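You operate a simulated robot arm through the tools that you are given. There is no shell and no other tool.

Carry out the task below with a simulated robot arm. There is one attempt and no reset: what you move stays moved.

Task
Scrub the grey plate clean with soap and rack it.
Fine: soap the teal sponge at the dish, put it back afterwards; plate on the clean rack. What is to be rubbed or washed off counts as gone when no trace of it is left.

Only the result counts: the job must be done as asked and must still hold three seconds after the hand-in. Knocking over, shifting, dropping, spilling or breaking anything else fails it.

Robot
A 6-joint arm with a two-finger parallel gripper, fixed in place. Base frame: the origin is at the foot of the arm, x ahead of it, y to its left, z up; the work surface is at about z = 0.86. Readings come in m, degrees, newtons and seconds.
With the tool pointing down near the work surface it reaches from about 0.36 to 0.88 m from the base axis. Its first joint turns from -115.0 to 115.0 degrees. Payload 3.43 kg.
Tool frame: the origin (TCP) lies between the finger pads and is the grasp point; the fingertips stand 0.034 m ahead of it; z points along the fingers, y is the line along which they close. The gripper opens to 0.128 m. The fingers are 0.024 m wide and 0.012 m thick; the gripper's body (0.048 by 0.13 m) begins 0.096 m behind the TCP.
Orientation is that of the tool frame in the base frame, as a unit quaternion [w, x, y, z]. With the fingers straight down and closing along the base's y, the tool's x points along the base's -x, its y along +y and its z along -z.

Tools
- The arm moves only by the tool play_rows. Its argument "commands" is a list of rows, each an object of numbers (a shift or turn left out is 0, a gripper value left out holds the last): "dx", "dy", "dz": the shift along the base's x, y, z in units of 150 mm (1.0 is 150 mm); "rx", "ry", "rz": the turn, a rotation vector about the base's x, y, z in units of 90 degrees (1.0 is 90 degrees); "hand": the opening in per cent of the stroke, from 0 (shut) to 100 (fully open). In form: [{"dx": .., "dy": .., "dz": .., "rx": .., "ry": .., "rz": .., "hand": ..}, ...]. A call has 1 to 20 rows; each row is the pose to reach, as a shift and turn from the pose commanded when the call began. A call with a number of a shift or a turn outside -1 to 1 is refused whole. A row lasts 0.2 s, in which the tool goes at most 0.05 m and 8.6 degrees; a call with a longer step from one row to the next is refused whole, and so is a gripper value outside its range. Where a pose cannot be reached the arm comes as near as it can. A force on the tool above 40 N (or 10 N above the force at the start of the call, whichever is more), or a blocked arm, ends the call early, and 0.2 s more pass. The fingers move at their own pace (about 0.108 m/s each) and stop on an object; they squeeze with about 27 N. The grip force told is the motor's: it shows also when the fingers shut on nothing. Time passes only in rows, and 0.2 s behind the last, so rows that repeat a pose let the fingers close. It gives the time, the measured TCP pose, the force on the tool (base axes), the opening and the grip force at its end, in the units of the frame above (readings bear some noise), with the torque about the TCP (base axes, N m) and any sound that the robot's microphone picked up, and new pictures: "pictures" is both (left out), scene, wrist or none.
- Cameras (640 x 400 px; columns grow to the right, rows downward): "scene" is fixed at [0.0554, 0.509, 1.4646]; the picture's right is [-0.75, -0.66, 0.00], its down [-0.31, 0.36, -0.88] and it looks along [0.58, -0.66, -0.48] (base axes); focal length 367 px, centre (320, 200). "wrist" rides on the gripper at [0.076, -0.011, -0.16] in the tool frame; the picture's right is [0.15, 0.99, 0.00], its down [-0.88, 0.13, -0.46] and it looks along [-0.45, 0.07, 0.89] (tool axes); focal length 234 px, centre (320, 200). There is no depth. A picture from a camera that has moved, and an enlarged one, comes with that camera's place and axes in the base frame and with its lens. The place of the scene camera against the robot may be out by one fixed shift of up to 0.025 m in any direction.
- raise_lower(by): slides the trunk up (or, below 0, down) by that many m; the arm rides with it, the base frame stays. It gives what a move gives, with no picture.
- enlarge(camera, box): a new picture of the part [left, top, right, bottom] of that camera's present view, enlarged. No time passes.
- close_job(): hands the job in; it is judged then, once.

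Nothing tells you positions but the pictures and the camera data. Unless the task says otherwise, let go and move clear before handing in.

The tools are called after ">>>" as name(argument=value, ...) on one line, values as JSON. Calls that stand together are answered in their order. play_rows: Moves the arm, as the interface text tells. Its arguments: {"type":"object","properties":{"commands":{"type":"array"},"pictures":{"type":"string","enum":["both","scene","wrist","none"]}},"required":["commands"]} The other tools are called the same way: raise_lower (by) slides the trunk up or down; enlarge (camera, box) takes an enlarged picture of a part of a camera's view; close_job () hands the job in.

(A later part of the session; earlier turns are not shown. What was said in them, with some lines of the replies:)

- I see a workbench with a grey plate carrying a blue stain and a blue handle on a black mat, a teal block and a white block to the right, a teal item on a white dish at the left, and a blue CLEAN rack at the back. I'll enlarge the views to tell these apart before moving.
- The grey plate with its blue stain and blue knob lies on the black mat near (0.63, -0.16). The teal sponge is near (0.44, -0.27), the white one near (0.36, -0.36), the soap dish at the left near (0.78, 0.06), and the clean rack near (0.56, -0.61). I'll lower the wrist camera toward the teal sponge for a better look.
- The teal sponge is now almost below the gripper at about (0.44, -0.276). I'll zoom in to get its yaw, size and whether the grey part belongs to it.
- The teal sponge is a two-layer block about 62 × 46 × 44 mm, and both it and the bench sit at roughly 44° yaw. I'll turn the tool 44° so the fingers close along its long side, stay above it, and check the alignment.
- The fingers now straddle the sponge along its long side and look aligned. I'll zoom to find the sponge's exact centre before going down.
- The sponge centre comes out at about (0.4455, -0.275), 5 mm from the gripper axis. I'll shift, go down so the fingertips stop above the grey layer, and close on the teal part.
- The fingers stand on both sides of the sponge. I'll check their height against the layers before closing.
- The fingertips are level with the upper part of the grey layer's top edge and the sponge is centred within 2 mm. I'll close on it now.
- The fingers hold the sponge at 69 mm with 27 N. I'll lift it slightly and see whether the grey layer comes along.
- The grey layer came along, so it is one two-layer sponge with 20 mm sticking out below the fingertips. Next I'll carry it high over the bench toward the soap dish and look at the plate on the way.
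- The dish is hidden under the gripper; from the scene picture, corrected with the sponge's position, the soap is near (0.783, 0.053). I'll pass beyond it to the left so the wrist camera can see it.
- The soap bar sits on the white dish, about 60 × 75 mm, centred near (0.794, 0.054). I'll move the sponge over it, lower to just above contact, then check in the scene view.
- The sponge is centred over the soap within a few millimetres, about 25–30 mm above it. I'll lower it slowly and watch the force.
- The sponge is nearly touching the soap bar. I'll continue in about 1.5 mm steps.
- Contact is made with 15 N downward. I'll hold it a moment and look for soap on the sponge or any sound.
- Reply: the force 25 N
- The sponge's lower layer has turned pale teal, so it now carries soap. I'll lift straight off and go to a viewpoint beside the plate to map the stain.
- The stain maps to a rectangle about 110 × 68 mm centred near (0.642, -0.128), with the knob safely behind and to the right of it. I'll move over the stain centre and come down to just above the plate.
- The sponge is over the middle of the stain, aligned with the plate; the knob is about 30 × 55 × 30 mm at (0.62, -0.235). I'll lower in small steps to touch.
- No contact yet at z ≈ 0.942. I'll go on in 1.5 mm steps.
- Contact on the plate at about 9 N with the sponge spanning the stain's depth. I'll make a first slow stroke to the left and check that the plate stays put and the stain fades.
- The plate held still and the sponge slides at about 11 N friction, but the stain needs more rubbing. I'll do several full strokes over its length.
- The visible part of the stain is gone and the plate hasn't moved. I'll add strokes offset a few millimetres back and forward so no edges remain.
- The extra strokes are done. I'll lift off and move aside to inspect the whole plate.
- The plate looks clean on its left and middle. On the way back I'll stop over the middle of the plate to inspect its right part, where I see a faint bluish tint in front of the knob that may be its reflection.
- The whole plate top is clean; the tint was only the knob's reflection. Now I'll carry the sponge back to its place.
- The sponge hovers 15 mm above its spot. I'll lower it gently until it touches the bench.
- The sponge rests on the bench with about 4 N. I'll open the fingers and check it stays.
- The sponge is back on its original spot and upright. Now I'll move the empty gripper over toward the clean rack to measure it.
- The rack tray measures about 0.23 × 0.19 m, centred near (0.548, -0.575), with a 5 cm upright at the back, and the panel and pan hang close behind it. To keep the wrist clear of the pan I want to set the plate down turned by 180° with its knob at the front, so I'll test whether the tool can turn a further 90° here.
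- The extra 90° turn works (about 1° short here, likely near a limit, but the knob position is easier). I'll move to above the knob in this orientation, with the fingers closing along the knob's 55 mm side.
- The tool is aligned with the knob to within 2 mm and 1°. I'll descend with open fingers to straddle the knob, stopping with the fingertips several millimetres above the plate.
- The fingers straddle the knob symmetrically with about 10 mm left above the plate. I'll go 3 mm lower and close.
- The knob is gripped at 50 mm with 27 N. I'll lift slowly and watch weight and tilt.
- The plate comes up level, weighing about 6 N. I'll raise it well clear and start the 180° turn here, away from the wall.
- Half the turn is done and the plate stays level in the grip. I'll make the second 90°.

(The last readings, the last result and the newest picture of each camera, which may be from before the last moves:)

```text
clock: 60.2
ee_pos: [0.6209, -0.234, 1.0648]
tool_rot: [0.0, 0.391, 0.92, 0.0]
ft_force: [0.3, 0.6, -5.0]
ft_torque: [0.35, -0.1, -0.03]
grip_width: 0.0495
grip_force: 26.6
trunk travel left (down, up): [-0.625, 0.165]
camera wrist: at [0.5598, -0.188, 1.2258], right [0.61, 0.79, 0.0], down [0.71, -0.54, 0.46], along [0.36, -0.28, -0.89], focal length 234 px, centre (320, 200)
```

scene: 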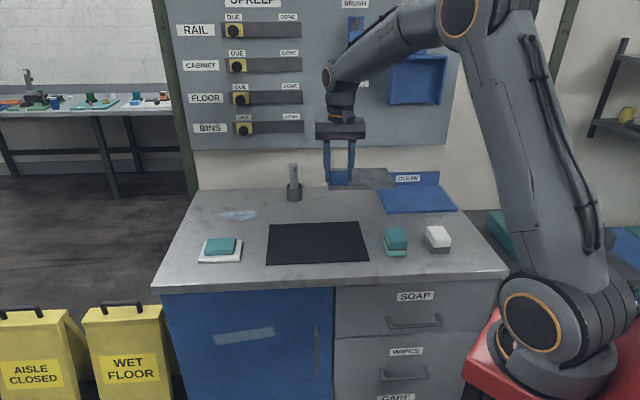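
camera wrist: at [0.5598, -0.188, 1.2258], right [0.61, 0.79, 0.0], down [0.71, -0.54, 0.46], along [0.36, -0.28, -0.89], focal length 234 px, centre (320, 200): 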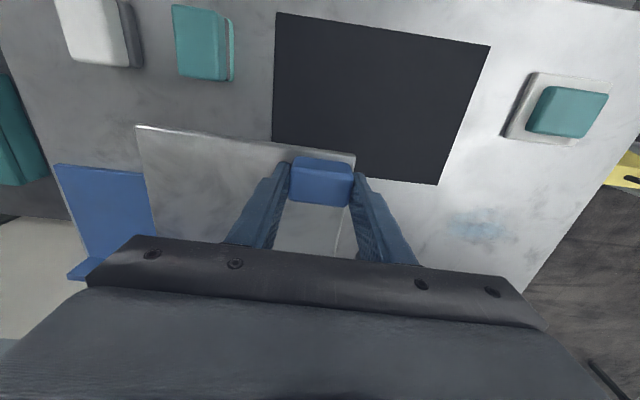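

The plate is now turned 180°, extending right and back of the knob. I'll carry it over to the rack at this height.

>>> play_rows(commands=[{"dx": -0.02, "dy": -0.1, "hand": 0}, {"dx": -0.06, "dy": -0.3, "hand": 0}, {"dx": -0.11, "dy": -0.5, "hand": 0}, {"dx": -0.16, "dy": -0.7, "hand": 0}, {"dx": -0.21, "dy": -0.88, "hand": 0}, {"dx": -0.233, "dy": -0.98, "hand": 0}, {"dx": -0.233, "dy": -0.98, "hand": 0}], pictures="scene")

>>> play_rows(commands=[{"dx": -0.03, "dy": -0.1, "hand": 0}, {"dx": -0.07, "dy": -0.28, "hand": 0}, {"dx": -0.11, "dy": -0.46, "hand": 0}, {"dx": -0.15, "dy": -0.64, "hand": 0}, {"dx": -0.169, "dy": -0.749, "hand": 0}, {"dx": -0.169, "dy": -0.749, "hand": 0}], pictures="both")

>>> enlarge(camera="scene", box=[340, 130, 480, 230])

```text
clock: 61.8
ee_pos: [0.5854, -0.3812, 1.0649]
tool_rot: [0.0, 0.39, 0.921, 0.0]
ft_force: [0.4, 0.5, -6.8]
ft_torque: [0.32, -0.13, -0.01]
grip_width: 0.0497
grip_force: 26.9
trunk travel left (down, up): [-0.625, 0.165]
```

scene: 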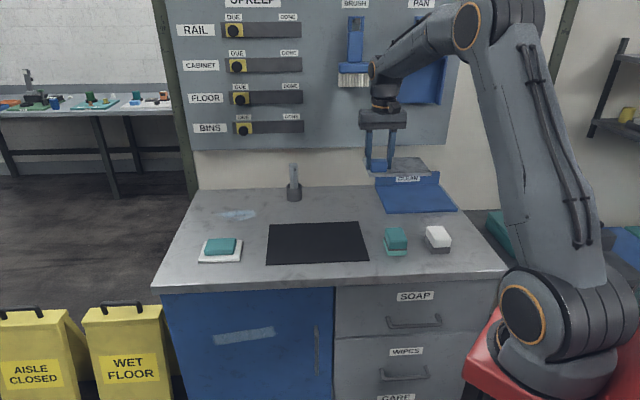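

```text
clock: 63.2
ee_pos: [0.5589, -0.4928, 1.0653]
tool_rot: [0.0, 0.391, 0.92, 0.0]
ft_force: [0.1, -1.3, -6.2]
ft_torque: [0.35, -0.06, 0.03]
grip_width: 0.0498
grip_force: 26.5
trunk travel left (down, up): [-0.625, 0.165]
camera wrist: at [0.4993, -0.4478, 1.226], right [0.61, 0.79, 0.0], down [0.71, -0.54, 0.46], along [0.36, -0.28, -0.89], focal length 234 px, centre (320, 200)
```

scene: 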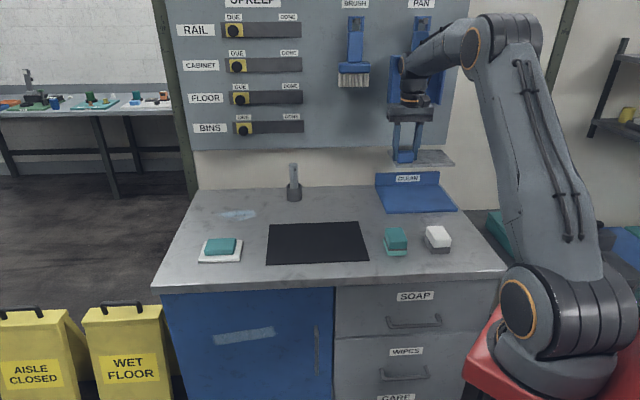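
wrist: 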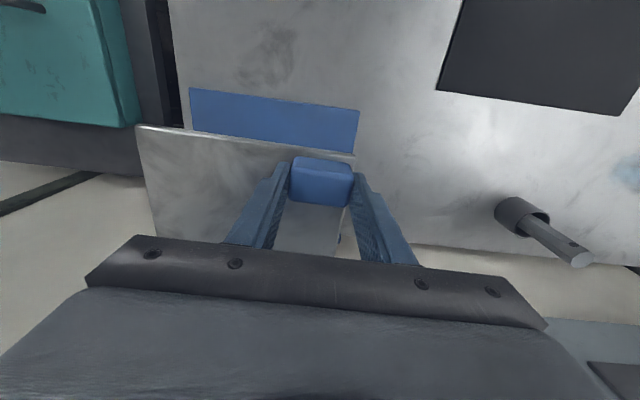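

```text
4.00 times, centred on (410, 180) of scene
camera zoom: at [0.0554, 0.509, 1.4646], right [-0.75, -0.66, 0.0], down [-0.31, 0.36, -0.88], along [0.58, -0.66, -0.48], focal length 1468 px, centre (-40, 280)
```

zoom: 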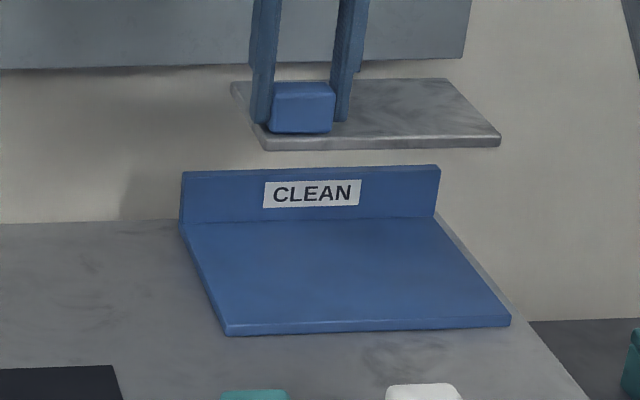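

Projecting straight down, the plate will lie inside the tray with 15–27 mm margins; I'll shift 4 mm left to even them out and lower it to just above the rack.

>>> play_rows(commands=[{"dx": 0.019, "dy": 0.019, "dz": -0.1, "hand": 0}, {"dx": 0.019, "dy": 0.019, "dz": -0.25, "hand": 0}, {"dx": 0.019, "dy": 0.019, "dz": -0.4, "hand": 0}, {"dx": 0.019, "dy": 0.019, "dz": -0.55, "hand": 0}, {"dx": 0.019, "dy": 0.019, "dz": -0.7, "hand": 0}, {"dx": 0.019, "dy": 0.019, "dz": -0.8, "hand": 0}, {"dx": 0.019, "dy": 0.019, "dz": -0.8, "hand": 0}], pictures="both")

>>> enlarge(camera="scene", box=[340, 130, 480, 230])

```text
clock: 64.8
ee_pos: [0.5642, -0.4916, 0.9449]
tool_rot: [0.0, 0.391, 0.921, 0.0]
ft_force: [0.1, 0.1, -6.7]
ft_torque: [0.32, -0.11, -0.07]
grip_width: 0.0499
grip_force: 27.3
trunk travel left (down, up): [-0.625, 0.165]
camera wrist: at [0.5025, -0.4451, 1.1063], right [0.61, 0.79, 0.0], down [0.71, -0.54, 0.46], along [0.36, -0.28, -0.89], focal length 234 px, centre (320, 200)
```

scene: 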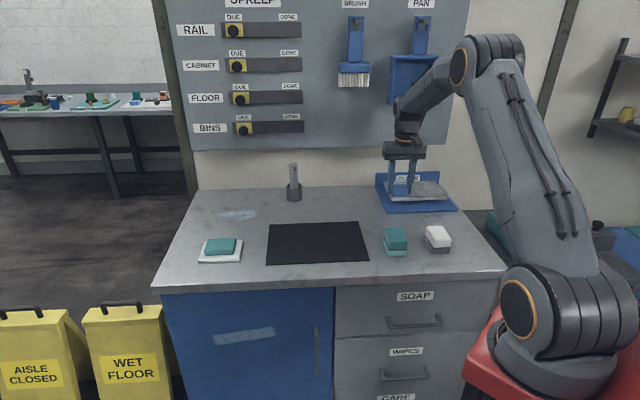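
wrist: 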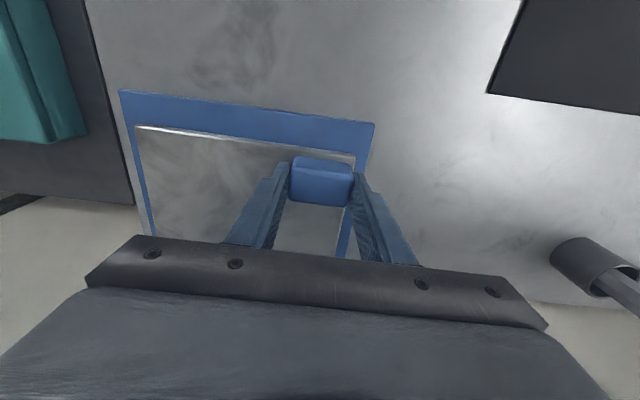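

```text
4.00 times, centred on (410, 180) of scene
camera zoom: at [0.0554, 0.509, 1.4646], right [-0.75, -0.66, 0.0], down [-0.31, 0.36, -0.88], along [0.58, -0.66, -0.48], focal length 1468 px, centre (-40, 280)
```

zoom: 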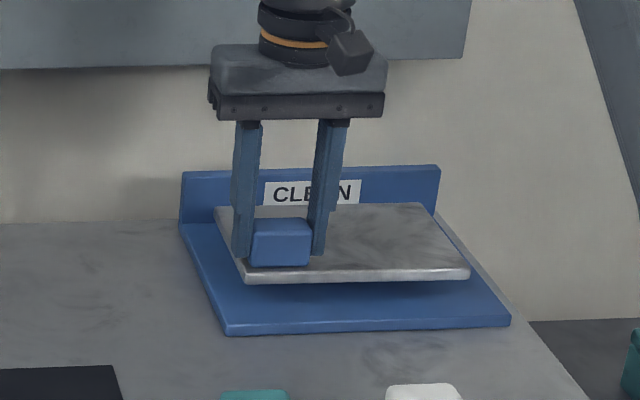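

The plate hovers about 2 cm above the tray, well inside its edges. I'll lower it in small steps until it touches.

>>> play_rows(commands=[{"dz": -0.03, "hand": 0}, {"dz": -0.06, "hand": 0}, {"dz": -0.08, "hand": 0}, {"dz": -0.09, "hand": 0}, {"dz": -0.1, "hand": 0}, {"dz": -0.1, "hand": 0}], pictures="none")

```text
clock: 66.2
ee_pos: [0.5626, -0.4896, 0.9303]
tool_rot: [0.001, 0.39, 0.921, 0.0]
ft_force: [-0.3, 0.0, -5.3]
ft_torque: [0.36, -0.1, 0.05]
grip_width: 0.0497
grip_force: 26.8
trunk travel left (down, up): [-0.625, 0.165]
```

>>> play_rows(commands=[{"dz": -0.01, "hand": 0}, {"dz": -0.02, "hand": 0}, {"dz": -0.03, "hand": 0}, {"dz": -0.03, "hand": 0}], pictures="scene")

>>> enlarge(camera="scene", box=[350, 150, 480, 230])

```text
clock: 67.2
ee_pos: [0.5627, -0.4902, 0.9262]
tool_rot: [0.0, 0.391, 0.921, -0.001]
ft_force: [0.3, 0.0, -6.0]
ft_torque: [0.39, -0.09, 0.0]
grip_width: 0.0499
grip_force: 26.7
trunk travel left (down, up): [-0.625, 0.165]
```

scene: 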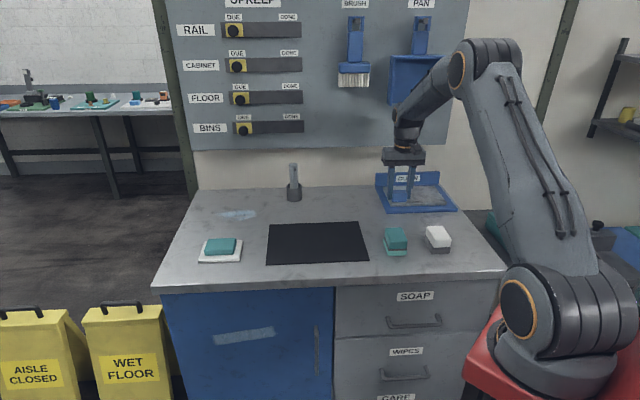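

```text
4.92 times, centred on (415, 190) of scene
camera zoom: at [0.0554, 0.509, 1.4646], right [-0.75, -0.66, 0.0], down [-0.31, 0.36, -0.88], along [0.58, -0.66, -0.48], focal length 1807 px, centre (-148, 249)
```

zoom: 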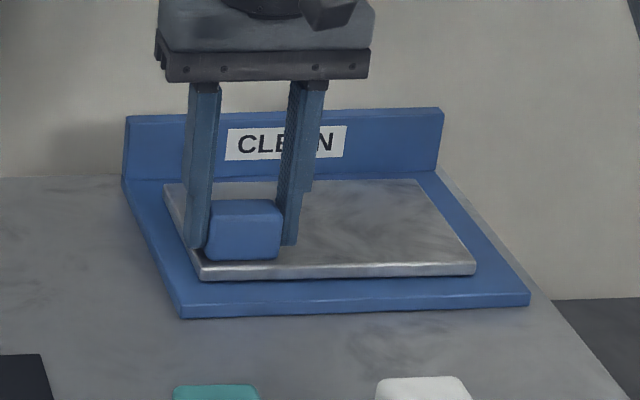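

It is almost down; the full weight still hangs from the hand. I'll go on in 1 mm steps.

>>> play_rows(commands=[{"dz": -0.007, "hand": 0}, {"dz": -0.014, "hand": 0}, {"dz": -0.014, "hand": 0}], pictures="none")

```text
clock: 68.0
ee_pos: [0.5624, -0.4902, 0.9239]
tool_rot: [0.0, 0.391, 0.92, -0.001]
ft_force: [0.1, 0.2, -1.4]
ft_torque: [-0.49, 0.09, 0.02]
grip_width: 0.0498
grip_force: 26.8
trunk travel left (down, up): [-0.625, 0.165]
```

The rack now carries part of the weight. One more half-millimetre step or two and then I'll release.

>>> play_rows(commands=[{"dz": -0.004, "hand": 0}, {"dz": -0.004, "hand": 0}], pictures="none")

```text
clock: 68.6
ee_pos: [0.5639, -0.4903, 0.924]
tool_rot: [0.001, 0.392, 0.92, -0.001]
ft_force: [-0.8, 1.4, 3.6]
ft_torque: [-0.6, -0.4, 0.06]
grip_width: 0.0496
grip_force: 27.0
trunk travel left (down, up): [-0.625, 0.165]
```

The plate rests on the rack. I'll open the fingers and then rise straight up.

>>> play_rows(commands=[{"hand": 50}, {"hand": 75}, {"hand": 75}, {"hand": 75}], pictures="none")

>>> play_rows(commands=[{"dz": 0.1, "hand": 75}, {"dz": 0.3, "hand": 75}, {"dz": 0.55, "hand": 75}, {"dz": 0.8, "hand": 75}, {"dz": 1.0, "hand": 75}, {"dz": 1.0, "hand": 75}], pictures="both")

>>> enlarge(camera="scene", box=[350, 150, 480, 230])

>>> enlarge(camera="wrist", box=[120, 40, 480, 240])

```text
clock: 69.6
ee_pos: [0.5633, -0.4898, 0.9242]
tool_rot: [0.0, 0.391, 0.92, 0.0]
ft_force: [0.9, -0.4, 0.1]
ft_torque: [0.0, 0.0, 0.03]
grip_width: 0.096
grip_force: 0.2
trunk travel left (down, up): [-0.625, 0.165]
```

```text
clock: 71.0
ee_pos: [0.5618, -0.4903, 1.0738]
tool_rot: [0.0, 0.391, 0.921, 0.001]
ft_force: [-0.7, 0.9, 0.3]
ft_torque: [-0.04, -0.06, -0.03]
grip_width: 0.0957
grip_force: 0.1
trunk travel left (down, up): [-0.625, 0.165]
camera wrist: at [0.5017, -0.4451, 1.2347], right [0.61, 0.79, 0.0], down [0.71, -0.54, 0.46], along [0.36, -0.28, -0.89], focal length 234 px, centre (320, 200)
```

scene: 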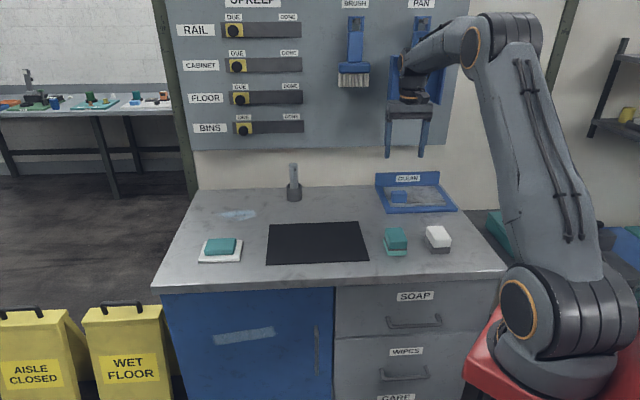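
wrist: 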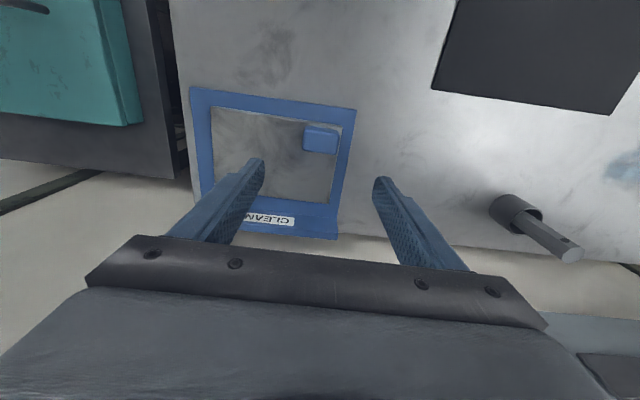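

```text
4.92 times, centred on (415, 190) of scene
camera zoom: at [0.0554, 0.509, 1.4646], right [-0.75, -0.66, 0.0], down [-0.31, 0.36, -0.88], along [0.58, -0.66, -0.48], focal length 1807 px, centre (-148, 249)
```

zoom: 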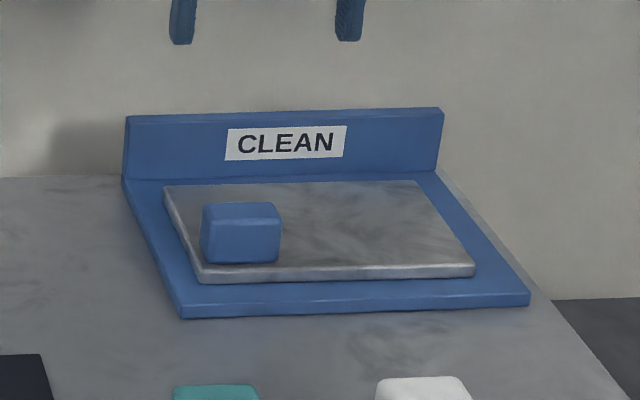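

```text
1.78 times, centred on (300, 140) of wrist
camera zoom: at [0.5017, -0.4451, 1.2347], right [0.61, 0.79, 0.0], down [0.71, -0.54, 0.46], along [0.36, -0.28, -0.89], focal length 416 px, centre (356, 307)
```

zoom: 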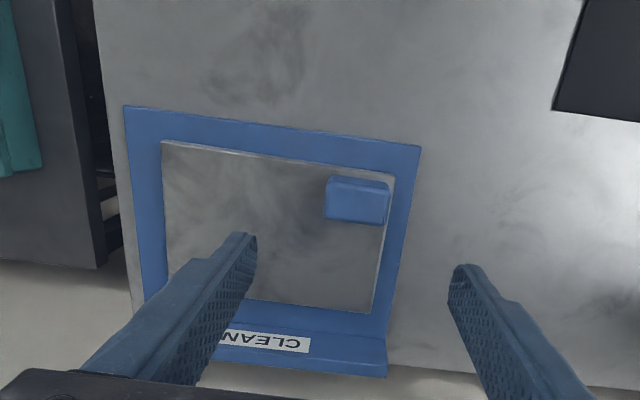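

The plate lies flat on the rack, upright knob at the front. I'll move the open hand aside and inspect the whole plate once more for any trace.

>>> play_rows(commands=[{"dx": 0.2, "dy": 0.2, "hand": 75}, {"dx": 0.4, "dy": 0.4, "hand": 75}, {"dx": 0.6, "dy": 0.6, "hand": 75}, {"dx": 0.6, "dy": 0.6, "dz": 0.2, "hand": 75}, {"dx": 0.6, "dy": 0.6, "dz": 0.2, "hand": 75}], pictures="both")

>>> enlarge(camera="wrist", box=[40, 40, 280, 220])

>>> enlarge(camera="scene", box=[370, 165, 465, 220])

>>> enlarge(camera="scene", box=[160, 170, 480, 290])

```text
clock: 72.2
ee_pos: [0.6522, -0.4003, 1.1034]
tool_rot: [0.0, 0.391, 0.92, 0.0]
ft_force: [0.4, 0.0, 0.4]
ft_torque: [0.03, -0.01, -0.02]
grip_width: 0.0959
grip_force: 0.1
trunk travel left (down, up): [-0.625, 0.165]
camera wrist: at [0.5916, -0.3547, 1.2641], right [0.61, 0.79, 0.0], down [0.71, -0.54, 0.46], along [0.36, -0.28, -0.89], focal length 234 px, centre (320, 200)
```

scene: 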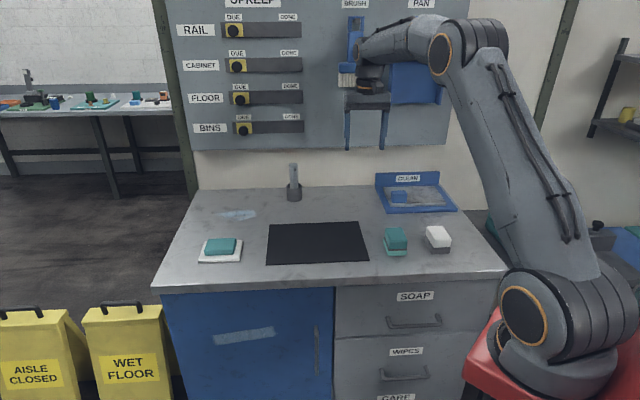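
wrist: 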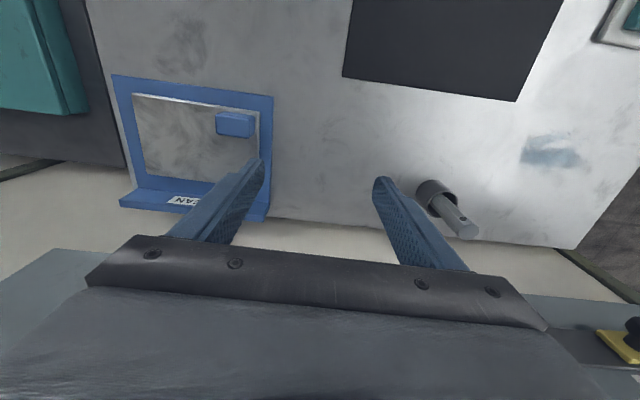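

```text
2.22 times, centred on (160, 130) of wrist
camera zoom: at [0.5916, -0.3547, 1.2641], right [0.61, 0.79, 0.0], down [0.71, -0.54, 0.46], along [0.36, -0.28, -0.89], focal length 520 px, centre (676, 356)
```

zoom: 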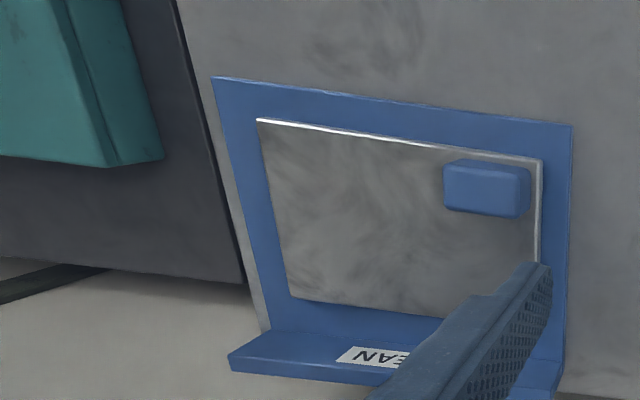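

```text
6.74 times, centred on (418, 192) of scene
camera zoom: at [0.0554, 0.509, 1.4646], right [-0.75, -0.66, 0.0], down [-0.31, 0.36, -0.88], along [0.58, -0.66, -0.48], focal length 2472 px, centre (-337, 250)
```

zoom: 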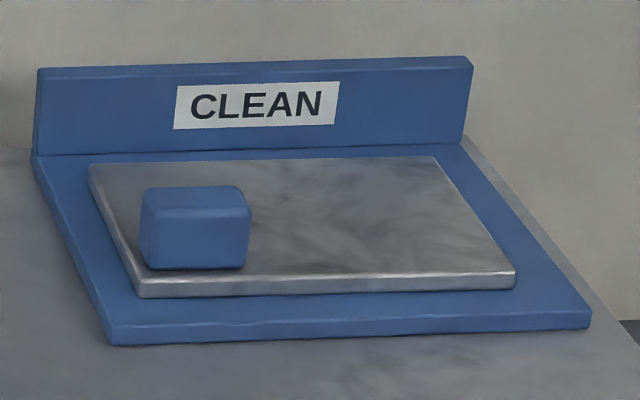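

```text
2.00 times, centred on (320, 230) of scene
camera zoom: at [0.0554, 0.509, 1.4646], right [-0.75, -0.66, 0.0], down [-0.31, 0.36, -0.88], along [0.58, -0.66, -0.48], focal length 734 px, centre (320, 140)
```

zoom: 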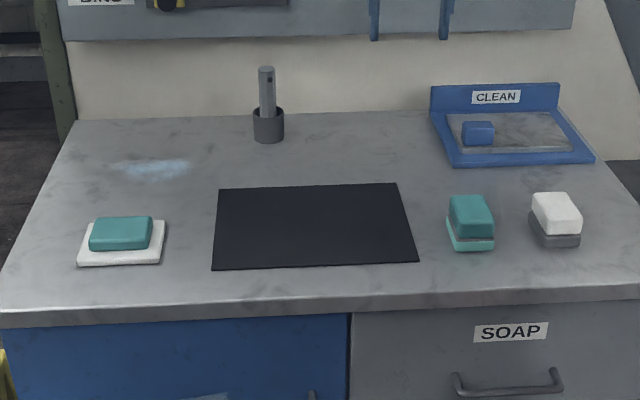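

The plate is spotless and flat on the clean rack. The teal sponge is back on its spot, and the dish, mat, white sponge and holder are where they were. The hand is empty and clear, so I'm handing in.

>>> close_job()

```text
The job is handed in.
```

The grey plate has been scrubbed clean with soap and is on the clean rack, and the job is handed in.

- **Plate:** I scrubbed the stain with the soaped teal sponge, and close-up pictures from both cameras showed no trace left. It lies flat inside the rack tray. I set it down turned by 180°, so the knob is at the front, to keep the arm clear of the pan on the wall.
- **Sponge:** The teal sponge is back on its original spot. Its lower layer still shows soap.
- **Everything else:** The dish, mat, white sponge and holder looked unmoved in the last pictures. The gripper was open and clear when I handed in.

The hand-in returned only a confirmation, so I don't have the judge's result.
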